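You operate a simulated robot arm through the tools that you are given. There is no shell and no other tool. Be economical: measure what you need, move in short steps, check, and stop when the job is done.

Carry out the task below with a simulated two-armed robot. There is one attempt and no reset: what you move stays moved.

Task
Pick up the teal bottle with one hand, pass it to the other hand and put it on the top of the juice stand. Set down upright: teal bottle.

It is judged by the outcome, as a careful person would: the job done as asked, and still so three seconds after it is handed in. It fails if anything else is knocked over, pushed out of place, dropped, spilled or broken.

Robot
Two 7-joint arms with two-finger parallel grippers on one trunk, on a base that drives. Base frame: it is fixed to the floor where the robot stands at the start and does not move with it; the origin is under the middle of the robot, x ahead of it, y to its left, z up; the surface under the hand at the start is at about z = 820. Units: mm, degrees, N and s.
The left shoulder is at the start at [60, 189, 1178], the right one opposite. With the tool pointing down near the work surface each hand reaches from about 100 to 640 mm from the robot's upright axis, wherever it stands, measured 20 degrees to its own side. Places, roughly: top of the juice stand [4400, 800, 800]. Payload 3.43 kg a hand.
The TCP of each hand is the grasp point between the finger pads, 30 mm short of the fingertips. In the tool frame z runs along the fingers and y along their closing line. Largest opening 94 mm; finger width 28, thickness 10; the body of the gripper, 50 by 96 mm, starts 55 mm behind the TCP.
Orientation is told as [roll, pitch, yaw] about the base's x, y, z axes, in that order, counted from this pose: with the fingers straight down and closing along the base's y, the tool's x points along the base's -x, its y along +y and its z along -z.

Tools
- The arms move only by the tool send_rows. It takes "left_deltas", "right_deltas" or both (then of equal length, played together; a hand with none holds still); each is one flat list of numbers, 7 for each row, row after row: the shift along the base's x, y, z in mm, then the turn, a rotation vector about the base's x, y, z in degrees, then the finger opening in mm, from 0 to 94. In form: [dx, dy, dz, rx, ry, rz, fingers, dx, dy, dz, rx, ry, rz, fingers, ...]. A call has 1 to 20 rows; each row is the pose to reach, as a shift and turn from the pose commanded when the call began. Rows are played at 5 a second. More than 50 mm and 8.6 degrees between two rows, or a gripper value outside its range, and nothing of the call is played. A pose out of reach is approached as far as the arm can. The call stops where the force on the tool passes 40 N (or 10 N more than at its start, if that is more) or the arm is blocked; 0.2 s more then pass. The fingers move at their own pace (about 153 mm/s each) and stop on an object; they squeeze with about 39 N. The grip force told is the motor's: it shows also when the fingers shut on nothing. Time passes only in rows, and 0.2 s behind the last, so rows that repeat a pose let the fingers close. It gives the time, the measured TCP pose, the force on the tool (base axes), the opening and the grip force at its end, in the units of the frame above (readings bear some noise), with the torque about the TCP (base axes, N m) and any sound that the robot's microphone picked up.
- Cameras (640 x 400 px; columns grow to the right, rows downward): "scene" is now at [1, -28.5, 1713.2]; the picture's right is [-0.41, -0.91, 0.00], its down [-0.80, 0.36, -0.48] and it looks along [0.44, -0.20, -0.87] (base axes); focal length 263 px, centre (320, 200). "left" rides on the left gripper at [76, -14, -103] in its tool frame; the picture's right is [0.18, 0.98, 0.00], its down [-0.75, 0.14, -0.64] and it looks along [-0.63, 0.12, 0.77] (tool axes); focal length 243 px, centre (320, 200). "right" rides on the right gripper at [76, 14, -102] in its tool frame; the picture's right is [-0.18, 0.98, 0.00], its down [-0.75, -0.14, -0.64] and it looks along [-0.63, -0.12, 0.77] (tool axes); focal length 243 px, centre (320, 200). There is no depth. A picture from a camera that has moved, and an enlarged one, comes with that camera's place and axes in the base frame and with its lens.
- snapshot(camera): a new picture of that camera. The clock stands still meanwhile.
- lift_body(by): slides the trunk up (or, below 0, down) by that many mm; the arms and the scene camera ride with it, the base frame stays. It gives what a move gives, with no picture.
- drive_base(legs): drives the robot by 1 to 6 legs, each [ahead, left, turn to the left] in mm, mm and degrees, along the robot's own axes; the way and the turn of a leg run together, so that a leg with both is an arc; at most 1500 mm and 180 degrees a leg. The arms and the cameras ride along, it lands a little off, and it stops where it bumps. It gives what a move gives.
- aim_head(pan, tilt): turns the head with the scene camera to pan (to the left, within 86 degrees either way) and tilt (down, from -29 to 69), counted from straight ahead of the robot. It gives what a move gives.
- close_up(camera, box): a new picture of the part [left, top, right, bottom] of that camera's present view, enlarged. The clock stands still meanwhile.
- sign_off(): hands the job in; it is judged then, once.

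Work in short steps. Places have to be worked out from the pictures, the camera data and where the tool is seen: move nearer, look again, correct. Check each grasp and each placing, and mend what went wrong. You have 120 turns and 108 pictures in all, those below and enlarged ones among them. Open the grippers and draw the arms clear of the work before you hand the job in, unless the task says otherwise; then end with one line.

The tools are called after "Emit:" as a command line: name --argument value ..., lists and objects as JSON in quotes. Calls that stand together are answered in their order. send_rows: Moves the arms, as the interface text tells. Its arguments: {"type":"object","properties":{"left_deltas":{"type":"array","items":{"type":"number"}},"right_deltas":{"type":"array","items":{"type":"number"}}},"required":[]} The other tools are called the same way: lift_body (by) slides the trunk up or down; drive_base (legs) drives the base; aim_head (pan, tilt) turns the head that bears the scene camera; snapshot (camera) takes a picture; close_up (camera, box) takes an enlarged picture of a part of a camera's view; sign_off () hands the job in.

At the start:

```text
time_s: 0.0
left_tcp_pos: [413.4, -11.5, 1130.7]
left_orientation: [0.0, 0.0, 0.0]
left_ft_force: [-0.3, 0.0, 0.2]
left_torque: [-0.03, 0.01, 0.01]
left_grip_width: 94.2
left_grip_force: 0.0
right_tcp_pos: [293.9, -288.3, 1086.1]
right_orientation: [0.1, 0.0, -0.1]
right_ft_force: [0.8, 0.7, 0.1]
right_torque: [-0.03, 0.01, 0.01]
right_grip_width: 94.2
right_grip_force: 0.1
trunk travel left (down, up): [-850.0, 140.0]
robot x, y, heading: [2.0, 0.3, -0.1]
head pan, tilt: [-24.2, 61.0]
```

scene: 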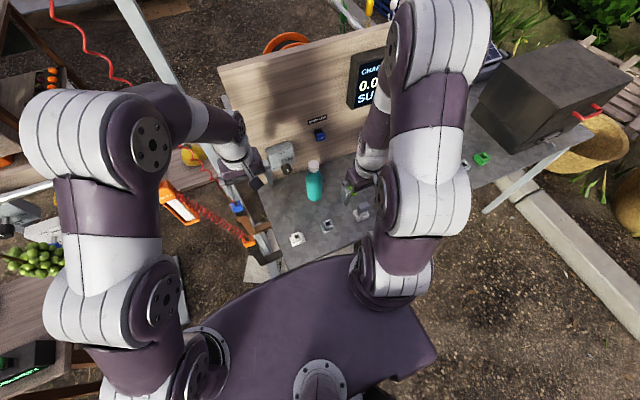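
right: 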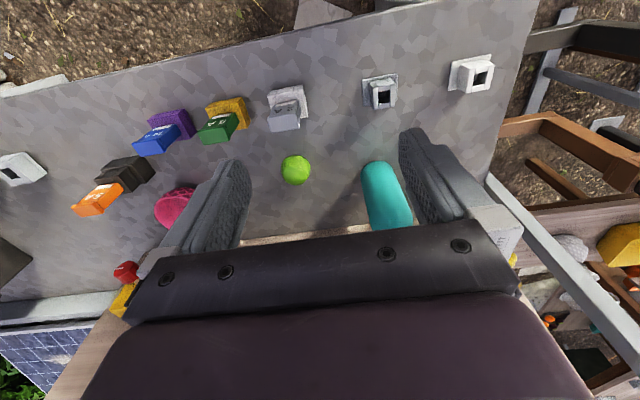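
left: 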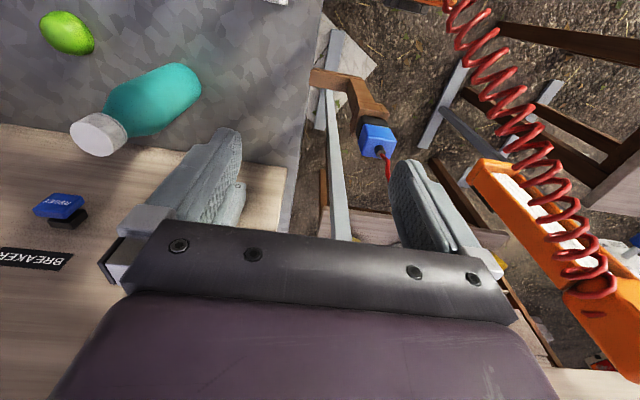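

The bottle seems to stand near x≈475, y≈-218, about 200 mm tall and 68 mm wide. I'll take enlarged views to check its shape and surroundings.

Emit:
close_up --camera "scene" --box '[220, 100, 420, 260]'

Emit:
close_up --camera "right" --box '[120, 40, 520, 290]'

Emit:
aim_head --pan 10 --tilt 15

Emit:
snapshot --camera "scene"

```text
2.50 times, centred on (320, 180) of scene
camera zoom: at [1.0, -28.5, 1713.2], right [-0.41, -0.91, 0.0], down [-0.8, 0.36, -0.48], along [0.44, -0.2, -0.87], focal length 658 px, centre (320, 250)
```

zoom: 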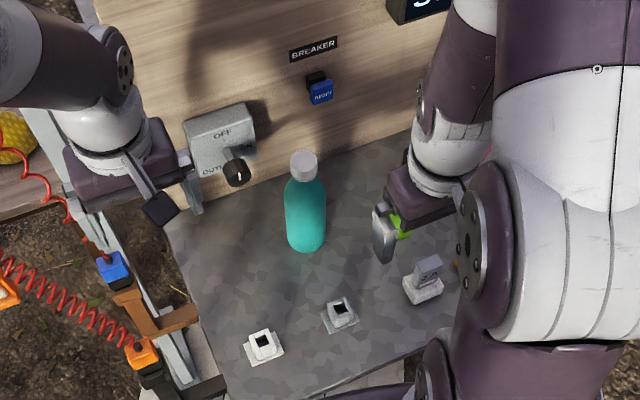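

```text
1.60 times, centred on (320, 165) of right
camera zoom: at [217.7, -274.3, 1189.7], right [0.18, 0.98, 0.0], down [0.75, -0.14, 0.64], along [0.63, -0.12, -0.77], focal length 388 px, centre (320, 256)
```

zoom: 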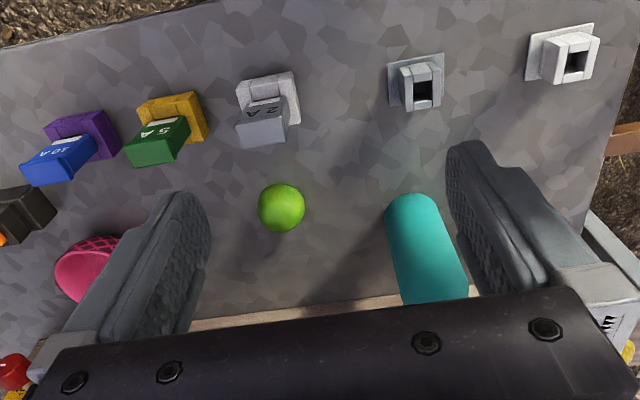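

```text
time_s: 1.1
left_tcp_pos: [412.9, -10.4, 1130.9]
left_orientation: [0.1, 0.0, 0.1]
left_ft_force: [0.5, 0.1, 0.2]
left_torque: [0.02, 0.03, -0.02]
left_grip_width: 94.2
left_grip_force: 0.0
right_tcp_pos: [296.1, -288.5, 1086.0]
right_orientation: [-0.1, 0.0, 0.0]
right_ft_force: [0.5, 0.1, -0.1]
right_torque: [-0.03, 0.04, 0.02]
right_grip_width: 94.0
right_grip_force: 0.1
trunk travel left (down, up): [-850.0, 140.0]
robot x, y, heading: [-1.7, 4.8, -0.1]
head pan, tilt: [10.0, 15.0]
```

```text
102 pictures are left
camera scene: at [33.4, 14.5, 1780.6], right [0.17, -0.98, 0.0], down [-0.26, -0.04, -0.97], along [0.95, 0.17, -0.26], focal length 263 px, centre (320, 200)
```

scene: 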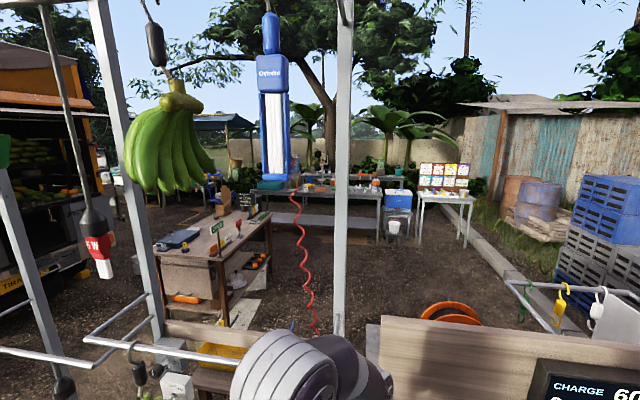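

Looking at where the juice stand should appear (around col 318, row 188).

Emit:
close_up --camera "scene" --box '[140, 130, 500, 350]'

Emit:
close_up --camera "scene" --box '[230, 150, 430, 270]'

```text
1.78 times, centred on (320, 240) of scene
camera zoom: at [33.4, 14.5, 1780.6], right [0.17, -0.98, 0.0], down [-0.26, -0.04, -0.97], along [0.95, 0.17, -0.26], focal length 468 px, centre (320, 129)
```

zoom: 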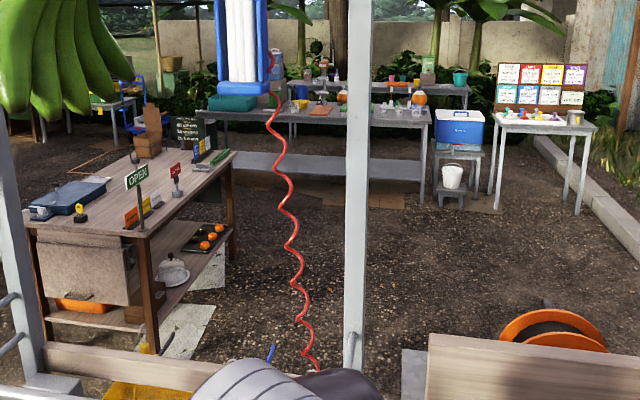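

```text
3.20 times, centred on (330, 210) of scene
camera zoom: at [33.4, 14.5, 1780.6], right [0.17, -0.98, 0.0], down [-0.26, -0.04, -0.97], along [0.95, 0.17, -0.26], focal length 842 px, centre (288, 168)
```

zoom: 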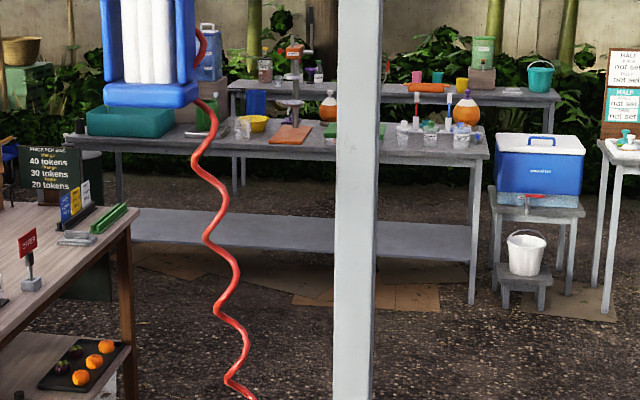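

The juice stand is the long grey table. Plan: the right hand picks the bottle top-down by the cap, the left takes its body with horizontal fingers and places it. First I raise the right hand and bring it above the cap, short of it, to look.

Emit:
send_rows --right_deltas '[0, 0, 40, 0, 0, 0, 94, 30, 15, 75, 0, 0, 0, 94, 60, 30, 75, 0, 0, 0, 94, 90, 50, 75, 0, 0, 0, 94, 115, 70, 75, 0, 0, 0, 94]'

Emit:
snapshot --camera "right"

Emit:
snapshot --camera "left"

```text
time_s: 2.3
left_tcp_pos: [413.8, -9.4, 1131.2]
left_orientation: [0.0, 0.1, -0.1]
left_ft_force: [0.1, 0.6, -0.4]
left_torque: [0.0, 0.01, -0.02]
left_grip_width: 93.9
left_grip_force: 0.1
right_tcp_pos: [409.3, -217.9, 1159.6]
right_orientation: [0.0, 0.1, 0.0]
right_ft_force: [-0.2, 0.9, -0.5]
right_torque: [-0.01, 0.0, 0.0]
right_grip_width: 94.1
right_grip_force: 0.0
trunk travel left (down, up): [-850.0, 140.0]
robot x, y, heading: [-2.3, -2.2, 0.1]
head pan, tilt: [10.0, 15.0]
```

```text
99 pictures are left
camera right: at [332.2, -203.0, 1263.3], right [0.18, 0.98, 0.0], down [0.75, -0.14, 0.64], along [0.63, -0.12, -0.77], focal length 243 px, centre (320, 200)
```

right: 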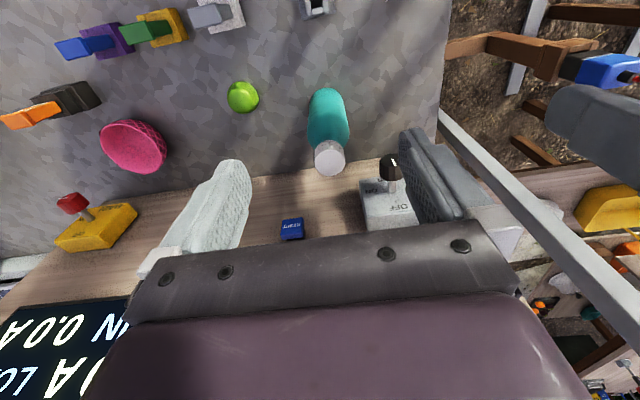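

```text
98 pictures are left
camera left: at [338.0, -24.7, 1233.6], right [-0.18, 0.98, 0.0], down [0.75, 0.14, 0.64], along [0.63, 0.12, -0.77], focal length 243 px, centre (320, 200)
```

left: 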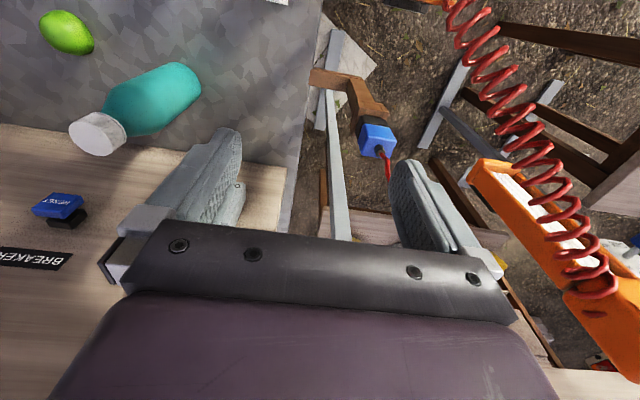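

Triangulating both views puts the cap centre at (476, -219), top z≈1021, diameter ≈37 mm. A close look at the cap and shoulder profile comes before choosing the grip height.

Emit:
close_up --camera "left" --box '[40, 40, 240, 165]'

```text
3.20 times, centred on (140, 102) of left
camera zoom: at [338.0, -24.7, 1233.6], right [-0.18, 0.98, 0.0], down [0.75, 0.14, 0.64], along [0.63, 0.12, -0.77], focal length 776 px, centre (896, 512)
```

zoom: 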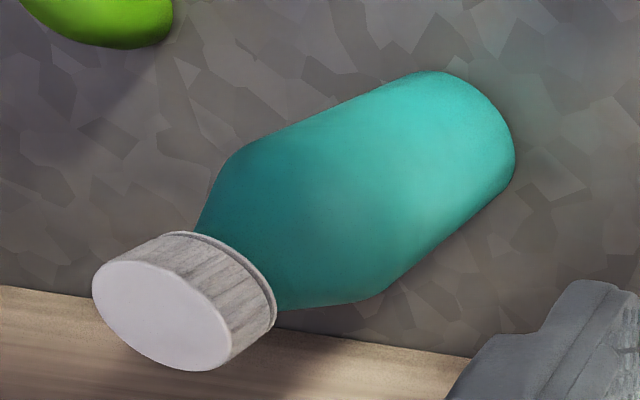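

The cap is about 25 mm tall with a cone below it, so I grip with the fingertips at z≈993 (TCP ≈1023). Move over it, then descend to just above the cap first.

Emit:
send_rows --right_deltas '[35, -1, 0, 0, 0, 0, 94, 67, -1, 0, 0, 0, 0, 94, 67, -1, -40, 0, 0, 0, 94, 67, -1, -80, 0, 0, 0, 94]'

Emit:
snapshot --camera "right"

Emit:
snapshot --camera "left"

```text
time_s: 3.3
left_tcp_pos: [414.0, -11.0, 1130.7]
left_orientation: [0.0, 0.2, 0.0]
left_ft_force: [-0.2, 1.0, 0.5]
left_torque: [0.0, 0.02, 0.03]
left_grip_width: 94.0
left_grip_force: 0.0
right_tcp_pos: [474.5, -220.2, 1077.4]
right_orientation: [0.0, 0.0, 0.0]
right_ft_force: [-0.8, -0.1, -0.3]
right_torque: [0.02, 0.01, 0.02]
right_grip_width: 93.9
right_grip_force: 0.0
trunk travel left (down, up): [-850.0, 140.0]
robot x, y, heading: [1.1, -1.8, 0.1]
head pan, tilt: [10.0, 15.0]
```

```text
96 pictures are left
camera right: at [398.3, -204.9, 1181.4], right [0.18, 0.98, 0.0], down [0.75, -0.14, 0.64], along [0.63, -0.12, -0.77], focal length 243 px, centre (320, 200)
```

right: 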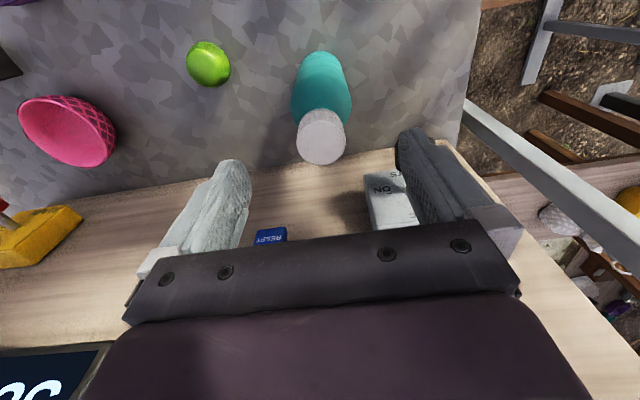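

```text
95 pictures are left
camera left: at [338.5, -25.7, 1233.5], right [-0.18, 0.98, 0.0], down [0.75, 0.14, 0.64], along [0.63, 0.12, -0.77], focal length 243 px, centre (320, 200)
```

left: 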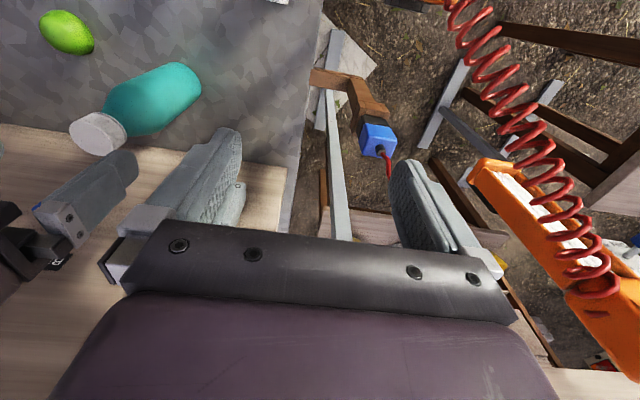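

The re-check gives the cap at (479, -220), so alignment is good. Descend 54 mm and close.

Emit:
send_rows --right_deltas '[2, 0, -30, 0, 0, 0, 94, 3, 0, -54, 0, 0, 0, 94, 3, 0, -54, 0, 0, 0, 36, 3, 0, -54, 0, 0, 0, 20, 3, 0, -54, 0, 0, 0, 20, 3, 0, -54, 0, 0, 0, 20]'

Emit:
snapshot --camera "right"

Emit:
snapshot --camera "left"

```text
time_s: 4.7
left_tcp_pos: [413.1, -9.9, 1131.3]
left_orientation: [0.0, 0.0, 0.0]
left_ft_force: [-0.1, -0.7, 0.0]
left_torque: [-0.04, 0.01, 0.0]
left_grip_width: 93.7
left_grip_force: 0.1
right_tcp_pos: [476.8, -218.4, 1027.2]
right_orientation: [0.0, 0.1, 0.0]
right_ft_force: [-0.5, -0.7, -0.8]
right_torque: [0.0, -0.02, -0.02]
right_grip_width: 33.6
right_grip_force: 39.1
trunk travel left (down, up): [-850.0, 140.0]
robot x, y, heading: [-0.1, 1.2, 0.2]
head pan, tilt: [10.0, 15.0]
```

```text
94 pictures are left
camera right: at [400.7, -203.1, 1130.3], right [0.18, 0.98, 0.0], down [0.75, -0.14, 0.64], along [0.63, -0.12, -0.77], focal length 243 px, centre (320, 200)
```

right: 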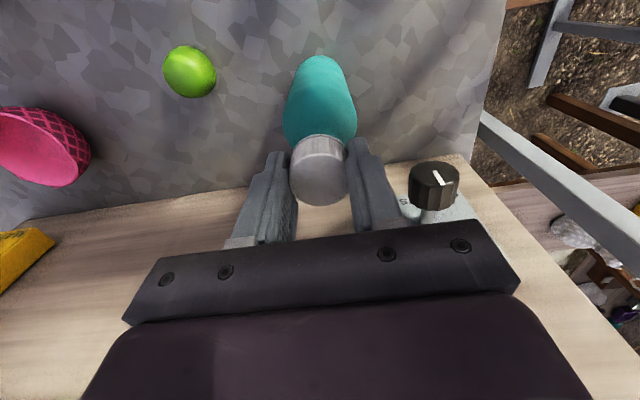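

```text
93 pictures are left
camera left: at [337.0, -25.4, 1234.0], right [-0.18, 0.98, 0.0], down [0.75, 0.14, 0.64], along [0.63, 0.12, -0.77], focal length 243 px, centre (320, 200)
```

left: 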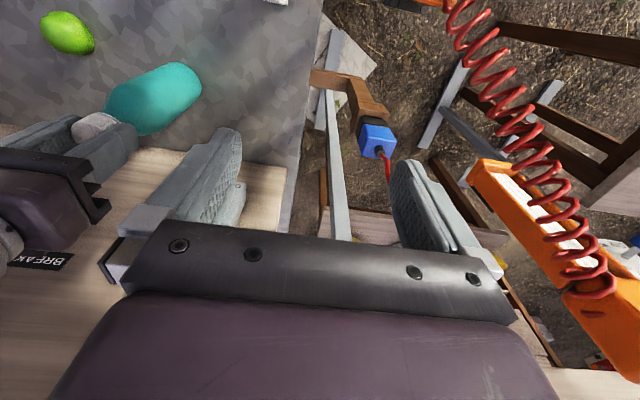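

Gripped at 33.6 mm with 39 N. Lift gently and check the weight.

Emit:
send_rows --right_deltas '[0, 0, 20, 0, 0, 0, 20, 0, 0, 50, 0, 0, 0, 20, 0, 0, 90, 0, 0, 0, 20, 0, 0, 130, 0, 0, 0, 20, 0, 0, 130, 0, 0, 0, 20]'

Emit:
snapshot --camera "right"

Emit:
snapshot --camera "left"

```text
time_s: 5.9
left_tcp_pos: [413.4, -9.8, 1130.7]
left_orientation: [0.1, 0.1, 0.1]
left_ft_force: [0.2, -1.4, -0.1]
left_torque: [-0.03, -0.05, 0.02]
left_grip_width: 94.0
left_grip_force: 0.0
right_tcp_pos: [476.4, -222.6, 1158.3]
right_orientation: [-0.1, 0.0, 0.0]
right_ft_force: [0.0, -0.4, 0.4]
right_torque: [0.03, 0.03, -0.02]
right_grip_width: 33.9
right_grip_force: 38.9
trunk travel left (down, up): [-850.0, 140.0]
robot x, y, heading: [-1.0, 2.8, 0.0]
head pan, tilt: [10.0, 15.0]
```

```text
92 pictures are left
camera right: at [399.8, -207.6, 1261.3], right [0.18, 0.98, 0.0], down [0.75, -0.14, 0.64], along [0.63, -0.12, -0.77], focal length 243 px, centre (320, 200)
```

right: 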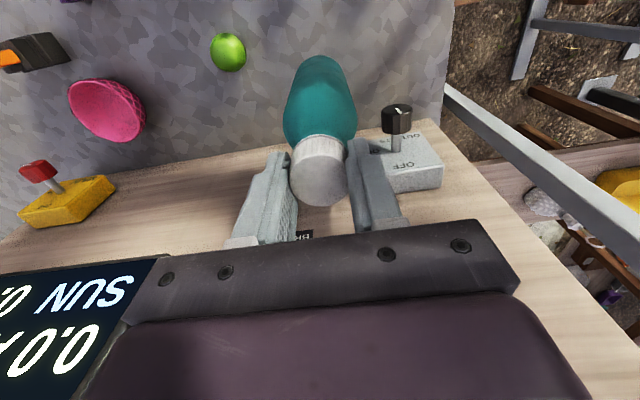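

```text
91 pictures are left
camera left: at [337.9, -25.6, 1233.7], right [-0.18, 0.98, 0.0], down [0.75, 0.14, 0.64], along [0.63, 0.12, -0.77], focal length 243 px, centre (320, 200)
```

left: 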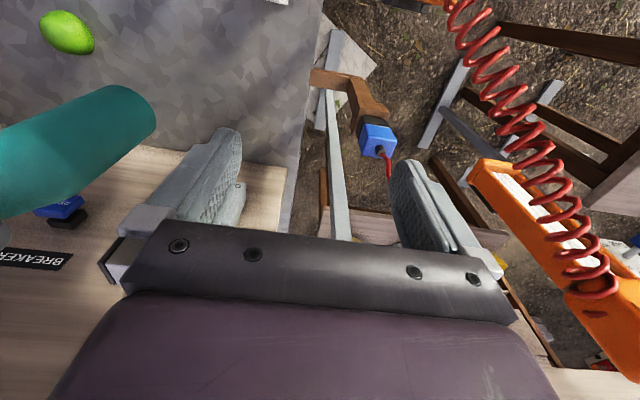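

The bottle is held and hangs upright (base ≈z 951). Now I turn the left hand, fingers forward-right and 30° below horizontal, drawing back slightly, halfway first, then look.

Emit:
send_rows --left_deltas '[-7, 1, 0, -2.61, -6.31, -4.52, 94, -14, 2, 0, -5.22, -12.62, -9.04, 94, -21, 3, 0, -7.83, -18.93, -13.57, 94, -28, 4, 0, -10.44, -25.24, -18.09, 94, -35, 5, 0, -13.06, -31.56, -22.61, 94]'

Emit:
aim_head --pan 0 --tilt 50

Emit:
snapshot --camera "scene"

```text
time_s: 7.1
left_tcp_pos: [379.4, -6.1, 1132.1]
left_orientation: [-7.2, -33.3, -21.3]
left_ft_force: [-0.6, 0.2, -0.6]
left_torque: [-0.01, -0.01, 0.01]
left_grip_width: 93.7
left_grip_force: 0.0
right_tcp_pos: [476.0, -222.2, 1158.6]
right_orientation: [0.0, 0.0, 0.0]
right_ft_force: [-0.4, 0.7, -0.2]
right_torque: [0.02, 0.0, -0.03]
right_grip_width: 34.1
right_grip_force: 39.4
trunk travel left (down, up): [-850.0, 140.0]
robot x, y, heading: [-0.6, -0.7, -0.2]
head pan, tilt: [10.0, 15.0]
```

```text
time_s: 8.2
left_tcp_pos: [378.9, -6.1, 1131.8]
left_orientation: [-7.3, -33.3, -21.1]
left_ft_force: [0.4, 1.1, -0.7]
left_torque: [-0.03, 0.0, -0.03]
left_grip_width: 94.4
left_grip_force: 0.0
right_tcp_pos: [476.7, -222.3, 1157.5]
right_orientation: [0.0, 0.0, 0.0]
right_ft_force: [0.7, -0.1, -0.3]
right_torque: [-0.03, -0.02, -0.02]
right_grip_width: 33.8
right_grip_force: 38.7
trunk travel left (down, up): [-850.0, 140.0]
robot x, y, heading: [-1.5, -2.6, 0.1]
head pan, tilt: [0.0, 50.0]
```

```text
90 pictures are left
camera scene: at [18.4, -1.5, 1727.0], right [0.0, -1.0, 0.0], down [-0.77, 0.0, -0.64], along [0.64, 0.0, -0.77], focal length 263 px, centre (320, 200)
```

scene: 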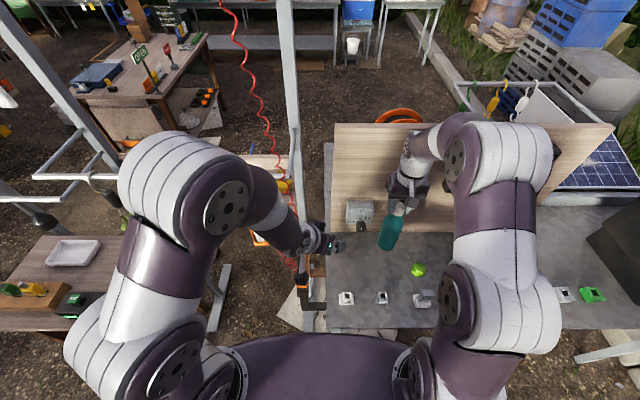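

Clear around both arms. Finish the left-hand rotation and bring the bottle toward the middle with the right hand.

Emit:
send_rows --left_deltas '[-7, 3, -10, -2.61, -6.31, -4.52, 94, -14, 5, -20, -5.22, -12.62, -9.04, 94, -21, 8, -30, -7.83, -18.93, -13.57, 94, -29, 11, -40, -10.44, -25.24, -18.09, 94]' --right_deltas '[-5, 10, 5, 0, 0, 0, 20, -10, 25, 10, 0, 0, 0, 20, -15, 45, 15, 0, 0, 0, 20, -20, 60, 20, 0, 0, 0, 20]'

Emit:
snapshot --camera "left"

Emit:
snapshot --camera "scene"

```text
time_s: 9.2
left_tcp_pos: [349.9, 5.8, 1091.7]
left_orientation: [0.0, -60.0, -45.1]
left_ft_force: [0.7, 0.5, 0.7]
left_torque: [0.0, -0.01, -0.02]
left_grip_width: 94.2
left_grip_force: 0.0
right_tcp_pos: [457.1, -159.9, 1177.8]
right_orientation: [-0.1, 0.1, -0.1]
right_ft_force: [0.3, 0.3, -0.4]
right_torque: [-0.04, 0.0, 0.0]
right_grip_width: 33.7
right_grip_force: 38.7
trunk travel left (down, up): [-850.0, 140.0]
robot x, y, heading: [3.3, -1.2, 0.1]
head pan, tilt: [0.0, 50.0]
```

```text
89 pictures are left
camera left: at [249.9, 85.4, 1077.7], right [0.63, 0.76, -0.16], down [-0.03, 0.23, 0.97], along [0.78, -0.61, 0.17], focal length 243 px, centre (320, 200)
```

left: 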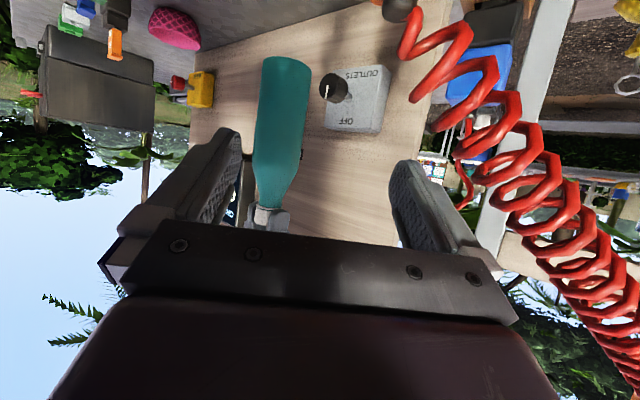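

```text
88 pictures are left
camera scene: at [18.4, 0.0, 1727.0], right [0.0, -1.0, 0.0], down [-0.77, 0.0, -0.64], along [0.64, 0.0, -0.77], focal length 263 px, centre (320, 200)
```

scene: 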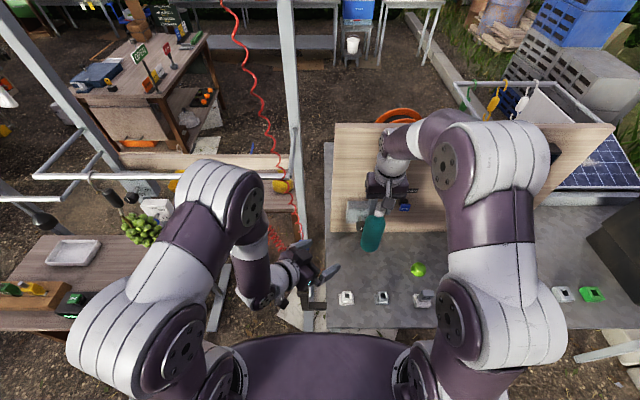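

Bottle now at (457, -160), body spanning z≈971–1116. Move the left hand to a pre-grasp 110 mm short of the body centre along its fingers and check alignment.

Emit:
send_rows --left_deltas '[15, -35, 3, 0, 0, 0, 94, 28, -68, 6, 0, 0, 0, 94, 40, -99, 8, 0, 0, 0, 94]'

Emit:
snapshot --camera "left"

Emit:
close_up --camera "scene" --box '[200, 120, 480, 295]'

```text
time_s: 9.9
left_tcp_pos: [389.8, -96.0, 1097.3]
left_orientation: [0.0, -59.9, -45.0]
left_ft_force: [1.0, 1.0, 0.3]
left_torque: [0.01, 0.0, 0.03]
left_grip_width: 94.0
left_grip_force: 0.1
right_tcp_pos: [457.7, -162.6, 1177.8]
right_orientation: [0.0, 0.1, 0.0]
right_ft_force: [-0.2, -0.6, -0.4]
right_torque: [0.02, 0.01, 0.02]
right_grip_width: 33.9
right_grip_force: 38.9
trunk travel left (down, up): [-850.0, 140.0]
robot x, y, heading: [2.6, -0.5, -0.1]
head pan, tilt: [0.0, 50.0]
```

```text
87 pictures are left
camera left: at [289.9, -16.9, 1083.4], right [0.63, 0.76, -0.16], down [-0.03, 0.23, 0.97], along [0.78, -0.61, 0.16], focal length 243 px, centre (320, 200)
```

left: 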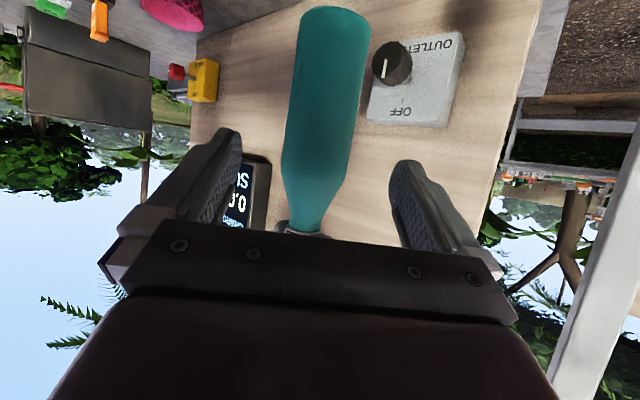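

```text
2.29 times, centred on (340, 208) of scene
camera zoom: at [18.5, -2.7, 1726.9], right [0.0, -1.0, 0.0], down [-0.77, 0.0, -0.64], along [0.64, 0.0, -0.77], focal length 601 px, centre (274, 183)
```

zoom: 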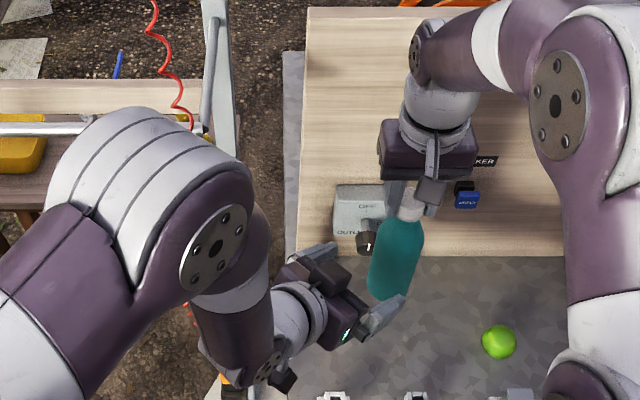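

Alignment is good (bottle predicted at col 321, seen at ~326). Advance along the fingers and close on the body.

Emit:
send_rows --left_deltas '[24, -22, -18, 0, 0, 0, 94, 48, -44, -36, 0, 0, 0, 94, 69, -65, -53, 0, 0, 0, 94]'

Emit:
snapshot --camera "left"

Emit:
close_up --camera "scene" --box '[200, 120, 480, 295]'

```text
time_s: 10.8
left_tcp_pos: [459.2, -161.5, 1046.7]
left_orientation: [-0.1, -60.1, -44.9]
left_ft_force: [-0.3, 0.6, -0.1]
left_torque: [-0.04, 0.0, 0.02]
left_grip_width: 93.8
left_grip_force: 0.0
right_tcp_pos: [456.9, -163.1, 1178.2]
right_orientation: [0.0, 0.0, 0.0]
right_ft_force: [-0.3, 0.1, -0.1]
right_torque: [-0.02, 0.02, 0.02]
right_grip_width: 33.6
right_grip_force: 39.3
trunk travel left (down, up): [-850.0, 140.0]
robot x, y, heading: [3.3, 1.6, 0.3]
head pan, tilt: [0.0, 50.0]
```

```text
85 pictures are left
camera left: at [360.7, -82.6, 1031.0], right [0.63, 0.76, -0.16], down [-0.03, 0.23, 0.97], along [0.78, -0.61, 0.16], focal length 243 px, centre (320, 200)
```

left: 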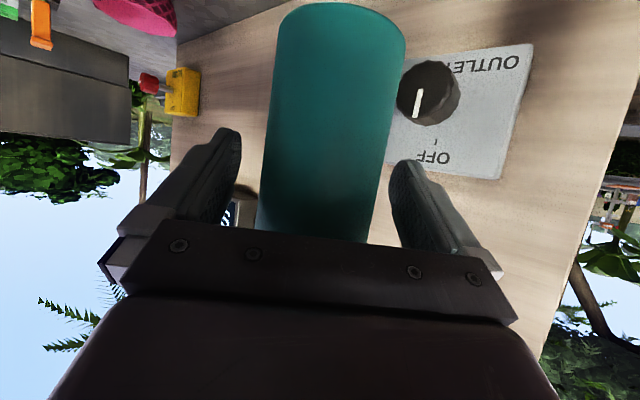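

```text
2.29 times, centred on (340, 208) of scene
camera zoom: at [19.0, -1.9, 1727.0], right [0.0, -1.0, 0.0], down [-0.77, 0.0, -0.64], along [0.64, 0.0, -0.77], focal length 601 px, centre (274, 183)
```

zoom: 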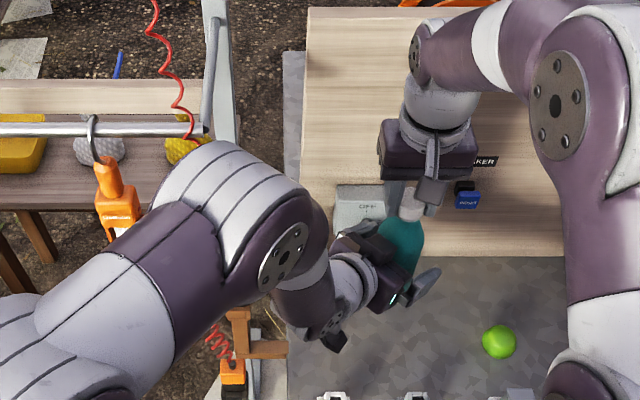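

The bottle is between the fingers, a little right of centre; shift 5 mm that way and close.

Emit:
send_rows --left_deltas '[4, 4, 0, 0, 0, 0, 94, 4, 4, 0, 0, 0, 0, 78, 4, 4, 0, 0, 0, 0, 66, 4, 4, 0, 0, 0, 0, 50, 4, 4, 0, 0, 0, 0, 50]'

Emit:
snapshot --camera "left"

```text
time_s: 11.9
left_tcp_pos: [462.8, -157.3, 1045.3]
left_orientation: [0.2, -59.9, -45.4]
left_ft_force: [-15.7, -20.3, -2.4]
left_torque: [1.28, -0.96, 0.09]
left_grip_width: 62.0
left_grip_force: 38.9
right_tcp_pos: [458.9, -160.9, 1179.6]
right_orientation: [0.1, -0.1, 0.0]
right_ft_force: [14.8, 20.2, 2.8]
right_torque: [1.37, -1.04, -0.07]
right_grip_width: 34.3
right_grip_force: 38.8
trunk travel left (down, up): [-850.0, 140.0]
robot x, y, heading: [1.0, -0.5, -0.1]
head pan, tilt: [0.0, 50.0]
```

```text
83 pictures are left
camera left: at [363.5, -77.6, 1031.9], right [0.63, 0.76, -0.16], down [-0.03, 0.22, 0.97], along [0.77, -0.61, 0.16], focal length 243 px, centre (320, 200)
```

left: 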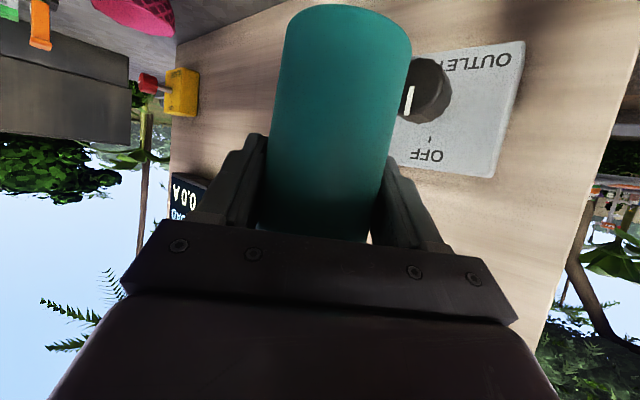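

The hands are squeezing against each other about 25 N sideways; undo the shift to relax it.

Emit:
send_rows --left_deltas '[-2, -2, 0, 0, 0, 0, 50, -3.5, -4, 0, 0, 0, 0, 50, -3.5, -4, 0, 0, 0, 0, 50]'

```text
time_s: 12.8
left_tcp_pos: [458.3, -157.0, 1046.6]
left_orientation: [-0.1, -59.9, -44.7]
left_ft_force: [8.0, -3.6, -16.1]
left_torque: [0.02, 0.0, -0.05]
left_grip_width: 62.1
left_grip_force: 38.6
right_tcp_pos: [456.5, -161.5, 1178.1]
right_orientation: [0.0, 0.1, 0.0]
right_ft_force: [-7.9, 2.7, 16.6]
right_torque: [0.42, 1.08, 0.09]
right_grip_width: 34.3
right_grip_force: 38.7
trunk travel left (down, up): [-850.0, 140.0]
robot x, y, heading: [1.3, -1.5, 0.2]
head pan, tilt: [0.0, 50.0]
```

Remaining stress is mostly vertical; lower the left by 1 mm and then release the right.

Emit:
send_rows --left_deltas '[0.5, 0, -1, 0, 0, 0, 50, 0.5, 0, -1, 0, 0, 0, 50]'

```text
time_s: 13.3
left_tcp_pos: [459.6, -159.2, 1046.3]
left_orientation: [0.0, -60.0, -44.8]
left_ft_force: [8.8, 3.0, -11.6]
left_torque: [-0.39, 0.18, -0.05]
left_grip_width: 61.9
left_grip_force: 38.7
right_tcp_pos: [457.5, -162.1, 1178.2]
right_orientation: [0.0, 0.1, 0.0]
right_ft_force: [-7.9, -2.5, 11.7]
right_torque: [0.12, 0.85, 0.04]
right_grip_width: 34.1
right_grip_force: 39.0
trunk travel left (down, up): [-850.0, 140.0]
robot x, y, heading: [1.1, 1.8, 0.1]
head pan, tilt: [0.0, 50.0]
```

Good enough; open the right hand and raise it straight up.

Emit:
send_rows --right_deltas '[0, 0, 0, 0, 0, 0, 45, 0, 0, 0, 0, 0, 0, 80, 0, 0, 0, 0, 0, 0, 80, 0, 0, 35, 0, 0, 0, 80, 0, 0, 75, 0, 0, 0, 80, 0, -30, 100, 0, 0, 0, 80]'

Emit:
snapshot --camera "left"

Emit:
close_up --camera "scene" --box '[200, 120, 480, 295]'

Emit:
snapshot --camera "right"

```text
time_s: 14.8
left_tcp_pos: [457.3, -160.4, 1046.2]
left_orientation: [0.3, -59.9, -45.1]
left_ft_force: [0.4, -0.2, -0.3]
left_torque: [0.01, -0.01, -0.03]
left_grip_width: 62.0
left_grip_force: 39.1
right_tcp_pos: [441.5, -181.9, 1233.5]
right_orientation: [0.0, 0.0, 0.0]
right_ft_force: [0.0, 0.0, 0.1]
right_torque: [-0.01, 0.03, 0.0]
right_grip_width: 80.0
right_grip_force: 0.1
right hand out of reach, approached as far as the arm can: row 5, 6
trunk travel left (down, up): [-850.0, 140.0]
robot x, y, heading: [2.4, 1.1, 0.2]
head pan, tilt: [0.0, 50.0]
```

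```text
82 pictures are left
camera left: at [359.1, -81.2, 1031.3], right [0.63, 0.76, -0.16], down [-0.03, 0.23, 0.97], along [0.78, -0.61, 0.16], focal length 243 px, centre (320, 200)
```

left: 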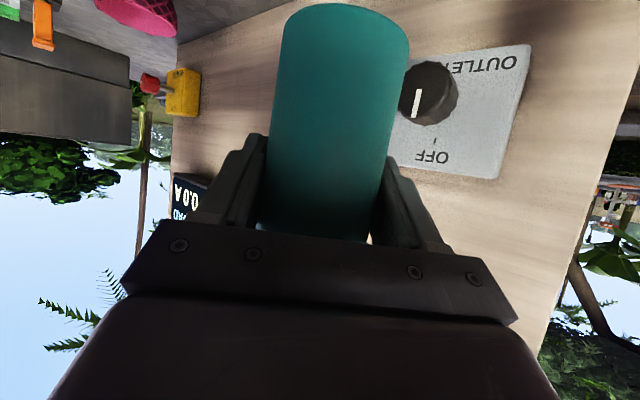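

```text
2.29 times, centred on (340, 208) of scene
camera zoom: at [17.3, -3.0, 1726.9], right [0.0, -1.0, 0.0], down [-0.77, 0.0, -0.64], along [0.64, 0.0, -0.77], focal length 601 px, centre (274, 183)
```

zoom: 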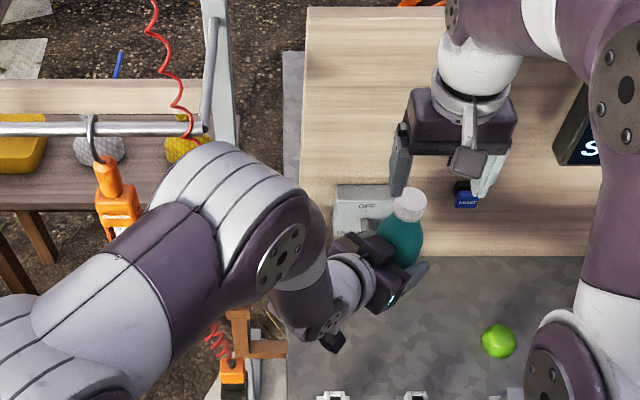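

```text
80 pictures are left
camera right: at [364.7, -166.7, 1338.1], right [0.18, 0.98, 0.0], down [0.75, -0.14, 0.64], along [0.63, -0.12, -0.77], focal length 243 px, centre (320, 200)
```

right: 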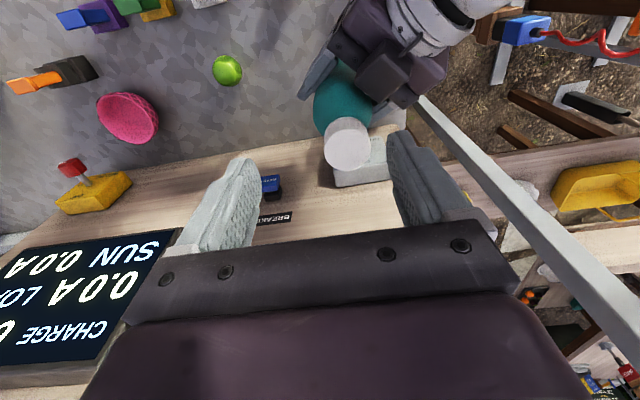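

Handover succeeded: the left hand holds the bottle alone, and it's upright. Tuck both arms in for driving.

Emit:
send_rows --right_deltas '[-40, -25, 0, 0, 0, 0, 60, -75, -50, -10, 0, 0, 0, 40, -115, -75, -25, 0, 0, 0, 40, -150, -95, -40, 0, 0, 0, 40, -170, -105, -60, 0, 0, 0, 40]' --left_deltas '[0, 0, 10, 0, 0, 0, 50, -20, 10, 25, 0, 0, 0, 50, -45, 25, 40, 0, 0, 0, 50, -70, 40, 55, 0, 0, 0, 50, -90, 50, 65, 0, 0, 0, 50]'

Emit:
aim_head --pan 70 --tilt 30

Emit:
snapshot --camera "scene"

Emit:
aim_head --pan -70 --tilt 30

Emit:
snapshot --camera "scene"

Emit:
aim_head --pan 0 --tilt 35

Emit:
snapshot --camera "scene"

```text
time_s: 15.9
left_tcp_pos: [369.3, -110.4, 1111.9]
left_orientation: [0.1, -60.0, -45.1]
left_ft_force: [0.6, -0.4, 0.0]
left_torque: [0.0, 0.02, 0.0]
left_grip_width: 62.2
left_grip_force: 38.5
right_tcp_pos: [274.0, -285.3, 1176.2]
right_orientation: [0.1, 0.0, 0.0]
right_ft_force: [-0.5, 0.0, -0.2]
right_torque: [0.01, -0.01, -0.01]
right_grip_width: 39.8
right_grip_force: 0.0
trunk travel left (down, up): [-850.0, 140.0]
robot x, y, heading: [-0.7, 1.7, 0.2]
head pan, tilt: [0.0, 50.0]
```

```text
time_s: 17.4
left_tcp_pos: [370.6, -110.9, 1111.4]
left_orientation: [0.1, -59.9, -45.1]
left_ft_force: [-0.5, 0.5, -0.5]
left_torque: [-0.01, -0.01, -0.03]
left_grip_width: 62.0
left_grip_force: 39.1
right_tcp_pos: [274.1, -286.2, 1175.4]
right_orientation: [0.0, 0.1, 0.0]
right_ft_force: [0.4, -0.5, 0.3]
right_torque: [0.02, 0.04, 0.02]
right_grip_width: 39.9
right_grip_force: 0.1
trunk travel left (down, up): [-850.0, 140.0]
robot x, y, heading: [-1.1, -0.5, -0.0]
head pan, tilt: [70.0, 30.0]
```

```text
79 pictures are left
camera scene: at [-27.6, 83.4, 1756.4], right [0.94, -0.34, 0.0], down [-0.17, -0.47, -0.87], along [0.3, 0.81, -0.5], focal length 263 px, centre (320, 200)
```

scene: 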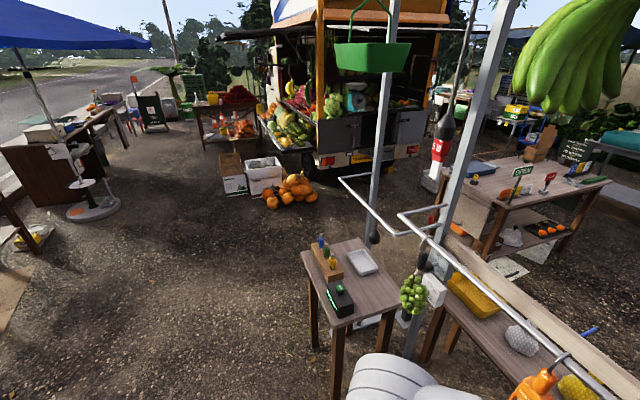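

```text
time_s: 19.6
left_tcp_pos: [370.8, -110.5, 1110.2]
left_orientation: [0.0, -60.0, -45.1]
left_ft_force: [0.5, 0.2, -0.4]
left_torque: [-0.01, -0.03, 0.01]
left_grip_width: 62.1
left_grip_force: 38.6
right_tcp_pos: [273.2, -284.8, 1176.4]
right_orientation: [0.0, 0.0, -0.1]
right_ft_force: [0.2, -0.3, 1.3]
right_torque: [0.04, -0.03, -0.03]
right_grip_width: 40.2
right_grip_force: 0.0
trunk travel left (down, up): [-850.0, 140.0]
robot x, y, heading: [0.5, 0.7, 0.3]
head pan, tilt: [-70.0, 30.0]
```

```text
78 pictures are left
camera scene: at [-27.7, -86.6, 1756.5], right [-0.94, -0.34, 0.0], down [-0.17, 0.47, -0.87], along [0.3, -0.81, -0.5], focal length 263 px, centre (320, 200)
```

scene: 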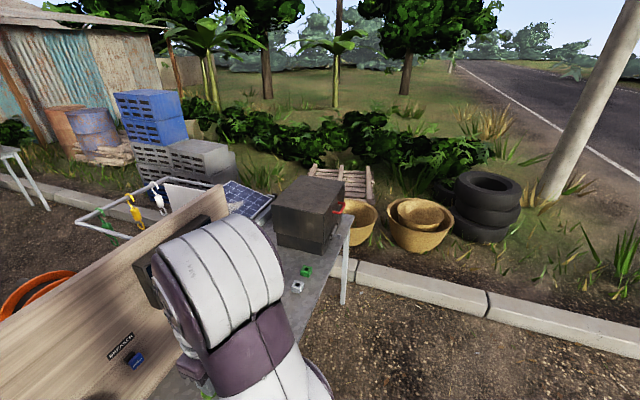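

```text
time_s: 21.0
left_tcp_pos: [369.7, -110.6, 1111.4]
left_orientation: [0.0, -59.9, -45.1]
left_ft_force: [0.2, -0.6, 0.2]
left_torque: [-0.03, -0.05, 0.02]
left_grip_width: 62.0
left_grip_force: 38.7
right_tcp_pos: [273.8, -284.3, 1176.6]
right_orientation: [0.0, 0.0, 0.1]
right_ft_force: [-0.9, 0.4, -0.4]
right_torque: [-0.01, 0.02, -0.02]
right_grip_width: 40.1
right_grip_force: 0.0
trunk travel left (down, up): [-850.0, 140.0]
robot x, y, heading: [-1.5, -2.1, -0.1]
head pan, tilt: [0.0, 35.0]
```

```text
77 pictures are left
camera scene: at [29.4, -1.7, 1748.7], right [0.0, -1.0, 0.0], down [-0.57, 0.0, -0.82], along [0.82, 0.0, -0.57], focal length 263 px, centre (320, 200)
```

scene: 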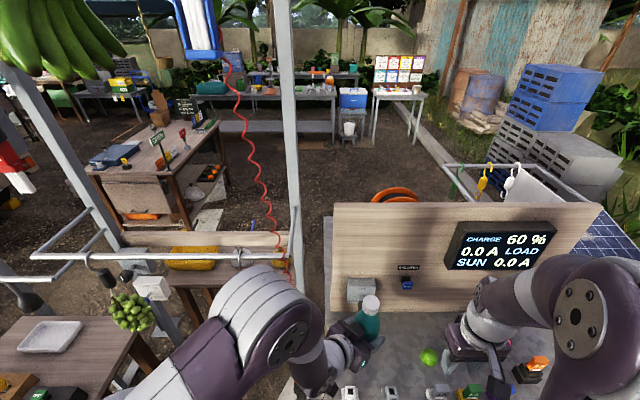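

Map from the pictures: charging table ahead, a post rack at left-front (posts near (590,150), (865,810), (1200,1880)), a produce table with the OPEN sign at x 2000–3000, y 1200–2010, and the juice stand's front edge at x≈4050. The open route is to the left, then around. I'll back a little and turn left to look at it.

Emit:
drive_base --legs '[[-150, 0, 0], [0, 0, 90]]'

Emit:
aim_head --pan 0 --tilt 25

Emit:
snapshot --camera "scene"

Emit:
aim_head --pan -60 --tilt 30

Emit:
snapshot --camera "scene"

```text
time_s: 26.1
left_tcp_pos: [-29.0, 366.1, 1111.4]
left_orientation: [-0.1, -60.0, 43.6]
left_ft_force: [0.4, -0.2, 0.5]
left_torque: [0.0, 0.02, -0.03]
left_grip_width: 61.6
left_grip_force: 38.6
right_tcp_pos: [142.1, 266.2, 1177.1]
right_orientation: [0.1, 0.0, 88.5]
right_ft_force: [0.3, -0.3, -0.8]
right_torque: [-0.01, 0.0, 0.02]
right_grip_width: 39.9
right_grip_force: 0.0
trunk travel left (down, up): [-850.0, 140.0]
robot x, y, heading: [-151.2, -0.6, 88.5]
head pan, tilt: [0.0, 35.0]
```

```text
time_s: 26.9
left_tcp_pos: [-28.8, 367.6, 1110.1]
left_orientation: [0.0, -60.0, 43.4]
left_ft_force: [-0.7, 0.2, -0.5]
left_torque: [-0.01, -0.01, 0.02]
left_grip_width: 61.6
left_grip_force: 39.3
right_tcp_pos: [142.7, 267.8, 1177.5]
right_orientation: [-0.1, -0.1, 88.4]
right_ft_force: [-0.5, 0.1, -0.3]
right_torque: [0.0, 0.0, -0.02]
right_grip_width: 39.7
right_grip_force: 0.1
trunk travel left (down, up): [-850.0, 140.0]
robot x, y, heading: [-150.6, 1.3, 88.4]
head pan, tilt: [0.0, 25.0]
```

```text
76 pictures are left
camera scene: at [-147.4, 30.5, 1764.4], right [1.0, -0.03, 0.0], down [-0.01, -0.42, -0.91], along [0.02, 0.91, -0.42], focal length 263 px, centre (320, 200)
```

scene: 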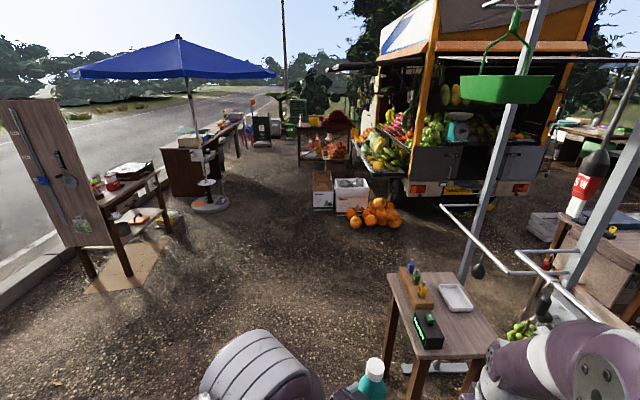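

```text
time_s: 28.1
left_tcp_pos: [-28.6, 367.1, 1110.8]
left_orientation: [0.0, -60.0, 43.5]
left_ft_force: [-0.7, -0.3, -0.7]
left_torque: [-0.04, -0.05, 0.03]
left_grip_width: 62.1
left_grip_force: 38.4
right_tcp_pos: [142.1, 265.9, 1176.9]
right_orientation: [-0.1, -0.1, 88.5]
right_ft_force: [-0.5, 0.7, 0.5]
right_torque: [0.0, -0.01, -0.03]
right_grip_width: 40.2
right_grip_force: 0.1
trunk travel left (down, up): [-850.0, 140.0]
robot x, y, heading: [-153.4, 0.0, 88.4]
head pan, tilt: [-60.0, 30.0]
```

```text
75 pictures are left
camera scene: at [-70.3, -18.4, 1756.5], right [0.48, -0.88, 0.0], down [-0.44, -0.24, -0.87], along [0.76, 0.41, -0.5], focal length 263 px, centre (320, 200)
```

scene: 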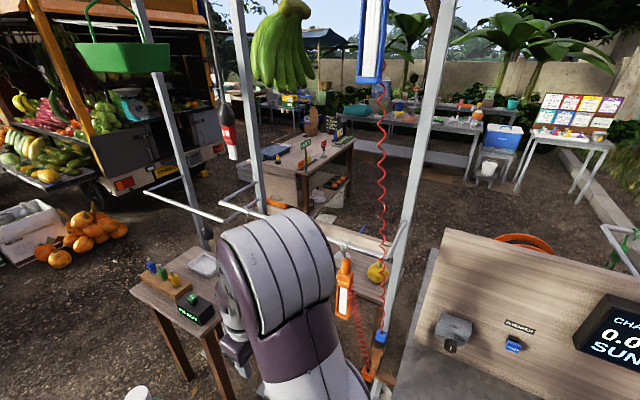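

Route: strafe 250 mm away from the tray table, then run along +y to y≈2450 between the rack and the pumpkins, then look again.

Emit:
drive_base --legs '[[0, 250, 1.5], [1220, 0, 0], [1220, 0, 0]]'

Emit:
aim_head --pan -80 --tilt 25

Emit:
snapshot --camera "scene"

Emit:
aim_head --pan -15 --tilt 35

Emit:
snapshot --camera "scene"

```text
time_s: 41.5
left_tcp_pos: [-264.4, 2811.7, 1111.4]
left_orientation: [0.1, -59.9, 44.2]
left_ft_force: [-0.5, -0.1, -0.1]
left_torque: [0.01, -0.01, 0.0]
left_grip_width: 61.8
left_grip_force: 39.0
right_tcp_pos: [-91.7, 2712.9, 1177.7]
right_orientation: [0.0, -0.1, 89.2]
right_ft_force: [-0.1, -0.7, -0.2]
right_torque: [0.0, -0.02, 0.0]
right_grip_width: 40.2
right_grip_force: 0.0
trunk travel left (down, up): [-850.0, 140.0]
robot x, y, heading: [-381.4, 2447.2, 89.3]
head pan, tilt: [-60.0, 30.0]
```

```text
time_s: 42.4
left_tcp_pos: [-263.9, 2813.7, 1111.5]
left_orientation: [0.0, -60.0, 44.3]
left_ft_force: [-0.2, 0.2, -1.6]
left_torque: [-0.01, 0.0, 0.02]
left_grip_width: 62.0
left_grip_force: 38.7
right_tcp_pos: [-90.4, 2714.4, 1176.1]
right_orientation: [-0.1, -0.1, 89.2]
right_ft_force: [-0.2, 0.3, -0.5]
right_torque: [-0.02, -0.01, -0.05]
right_grip_width: 40.2
right_grip_force: 0.1
trunk travel left (down, up): [-850.0, 140.0]
robot x, y, heading: [-378.4, 2444.6, 89.4]
head pan, tilt: [-80.0, 25.0]
```

```text
74 pictures are left
camera scene: at [-288.7, 2397.5, 1764.4], right [0.16, -0.99, 0.0], down [-0.42, -0.07, -0.91], along [0.89, 0.15, -0.42], focal length 263 px, centre (320, 200)
```

scene: 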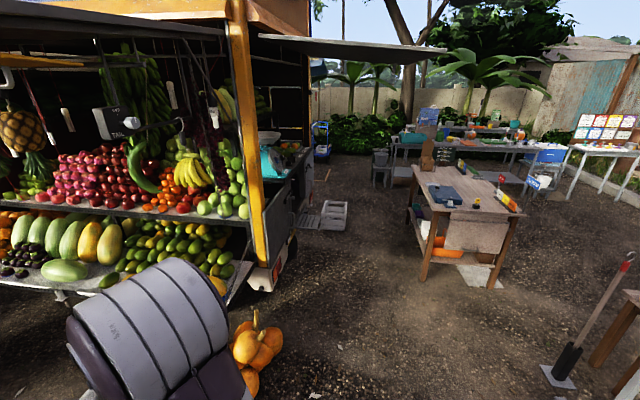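

```text
time_s: 43.7
left_tcp_pos: [-264.0, 2812.0, 1111.0]
left_orientation: [0.0, -60.0, 44.3]
left_ft_force: [-0.5, -0.2, -1.0]
left_torque: [0.01, 0.0, 0.01]
left_grip_width: 62.0
left_grip_force: 38.2
right_tcp_pos: [-90.6, 2714.1, 1176.8]
right_orientation: [0.0, -0.1, 89.3]
right_ft_force: [0.1, 0.1, -0.2]
right_torque: [-0.02, -0.01, -0.01]
right_grip_width: 39.9
right_grip_force: 0.0
trunk travel left (down, up): [-850.0, 140.0]
robot x, y, heading: [-380.0, 2446.3, 89.3]
head pan, tilt: [-15.0, 35.0]
```

```text
73 pictures are left
camera scene: at [-355.6, 2467.2, 1748.7], right [0.96, -0.27, 0.0], down [-0.16, -0.55, -0.82], along [0.22, 0.79, -0.57], focal length 263 px, centre (320, 200)
```

scene: 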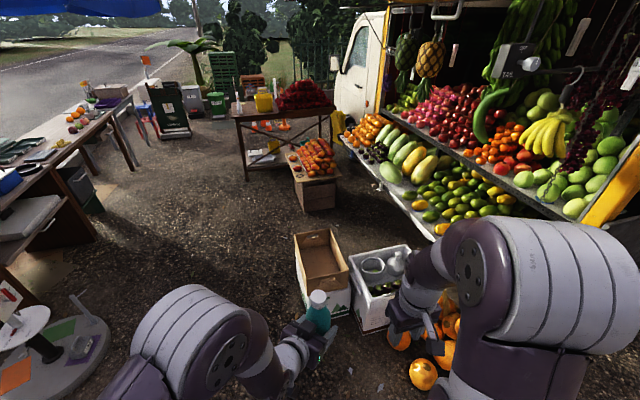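

The real left post of the rack isn't near (1210,1930); the ground there is clear. Corridor to the stand: y≈2150, between the OPEN-sign table (y<1780) and low items at y>2560. Back up, face +x, and look.

Emit:
drive_base --legs '[[-290, 0, 0], [0, 0, -89.3]]'

Emit:
aim_head --pan 0 --tilt 25

Emit:
snapshot --camera "scene"

```text
time_s: 49.4
left_tcp_pos: [-11.6, 2059.7, 1110.4]
left_orientation: [0.0, -60.0, -43.3]
left_ft_force: [-0.4, -0.9, -0.7]
left_torque: [-0.03, 0.01, -0.04]
left_grip_width: 61.8
left_grip_force: 38.8
right_tcp_pos: [-101.4, 1884.3, 1177.2]
right_orientation: [0.0, 0.0, 1.7]
right_ft_force: [0.4, 0.0, 0.2]
right_torque: [0.02, -0.04, -0.04]
right_grip_width: 40.2
right_grip_force: 0.0
trunk travel left (down, up): [-850.0, 140.0]
robot x, y, heading: [-385.3, 2159.8, 1.9]
head pan, tilt: [-15.0, 35.0]
```

```text
time_s: 50.2
left_tcp_pos: [-11.3, 2058.6, 1111.2]
left_orientation: [0.0, -60.1, -43.3]
left_ft_force: [0.0, -0.4, -0.1]
left_torque: [0.03, 0.01, 0.03]
left_grip_width: 61.6
left_grip_force: 38.8
right_tcp_pos: [-103.4, 1882.5, 1176.8]
right_orientation: [0.0, 0.0, 1.6]
right_ft_force: [0.3, 0.2, -0.4]
right_torque: [-0.03, 0.02, 0.0]
right_grip_width: 39.6
right_grip_force: 0.0
trunk travel left (down, up): [-850.0, 140.0]
robot x, y, heading: [-383.8, 2159.3, 1.8]
head pan, tilt: [0.0, 25.0]
```

```text
72 pictures are left
camera scene: at [-350.7, 2158.5, 1764.4], right [0.03, -1.0, 0.0], down [-0.42, -0.01, -0.91], along [0.91, 0.03, -0.42], focal length 263 px, centre (320, 200)
```

scene: 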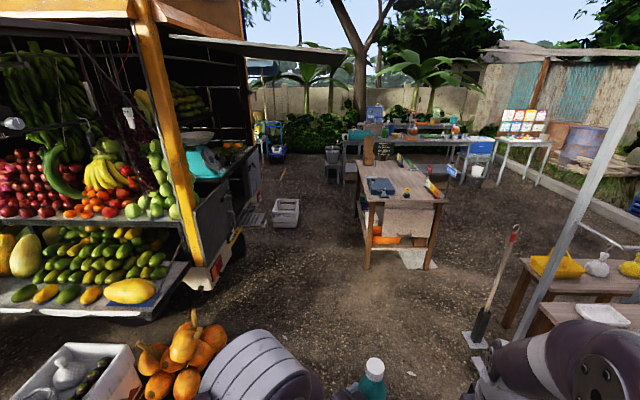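

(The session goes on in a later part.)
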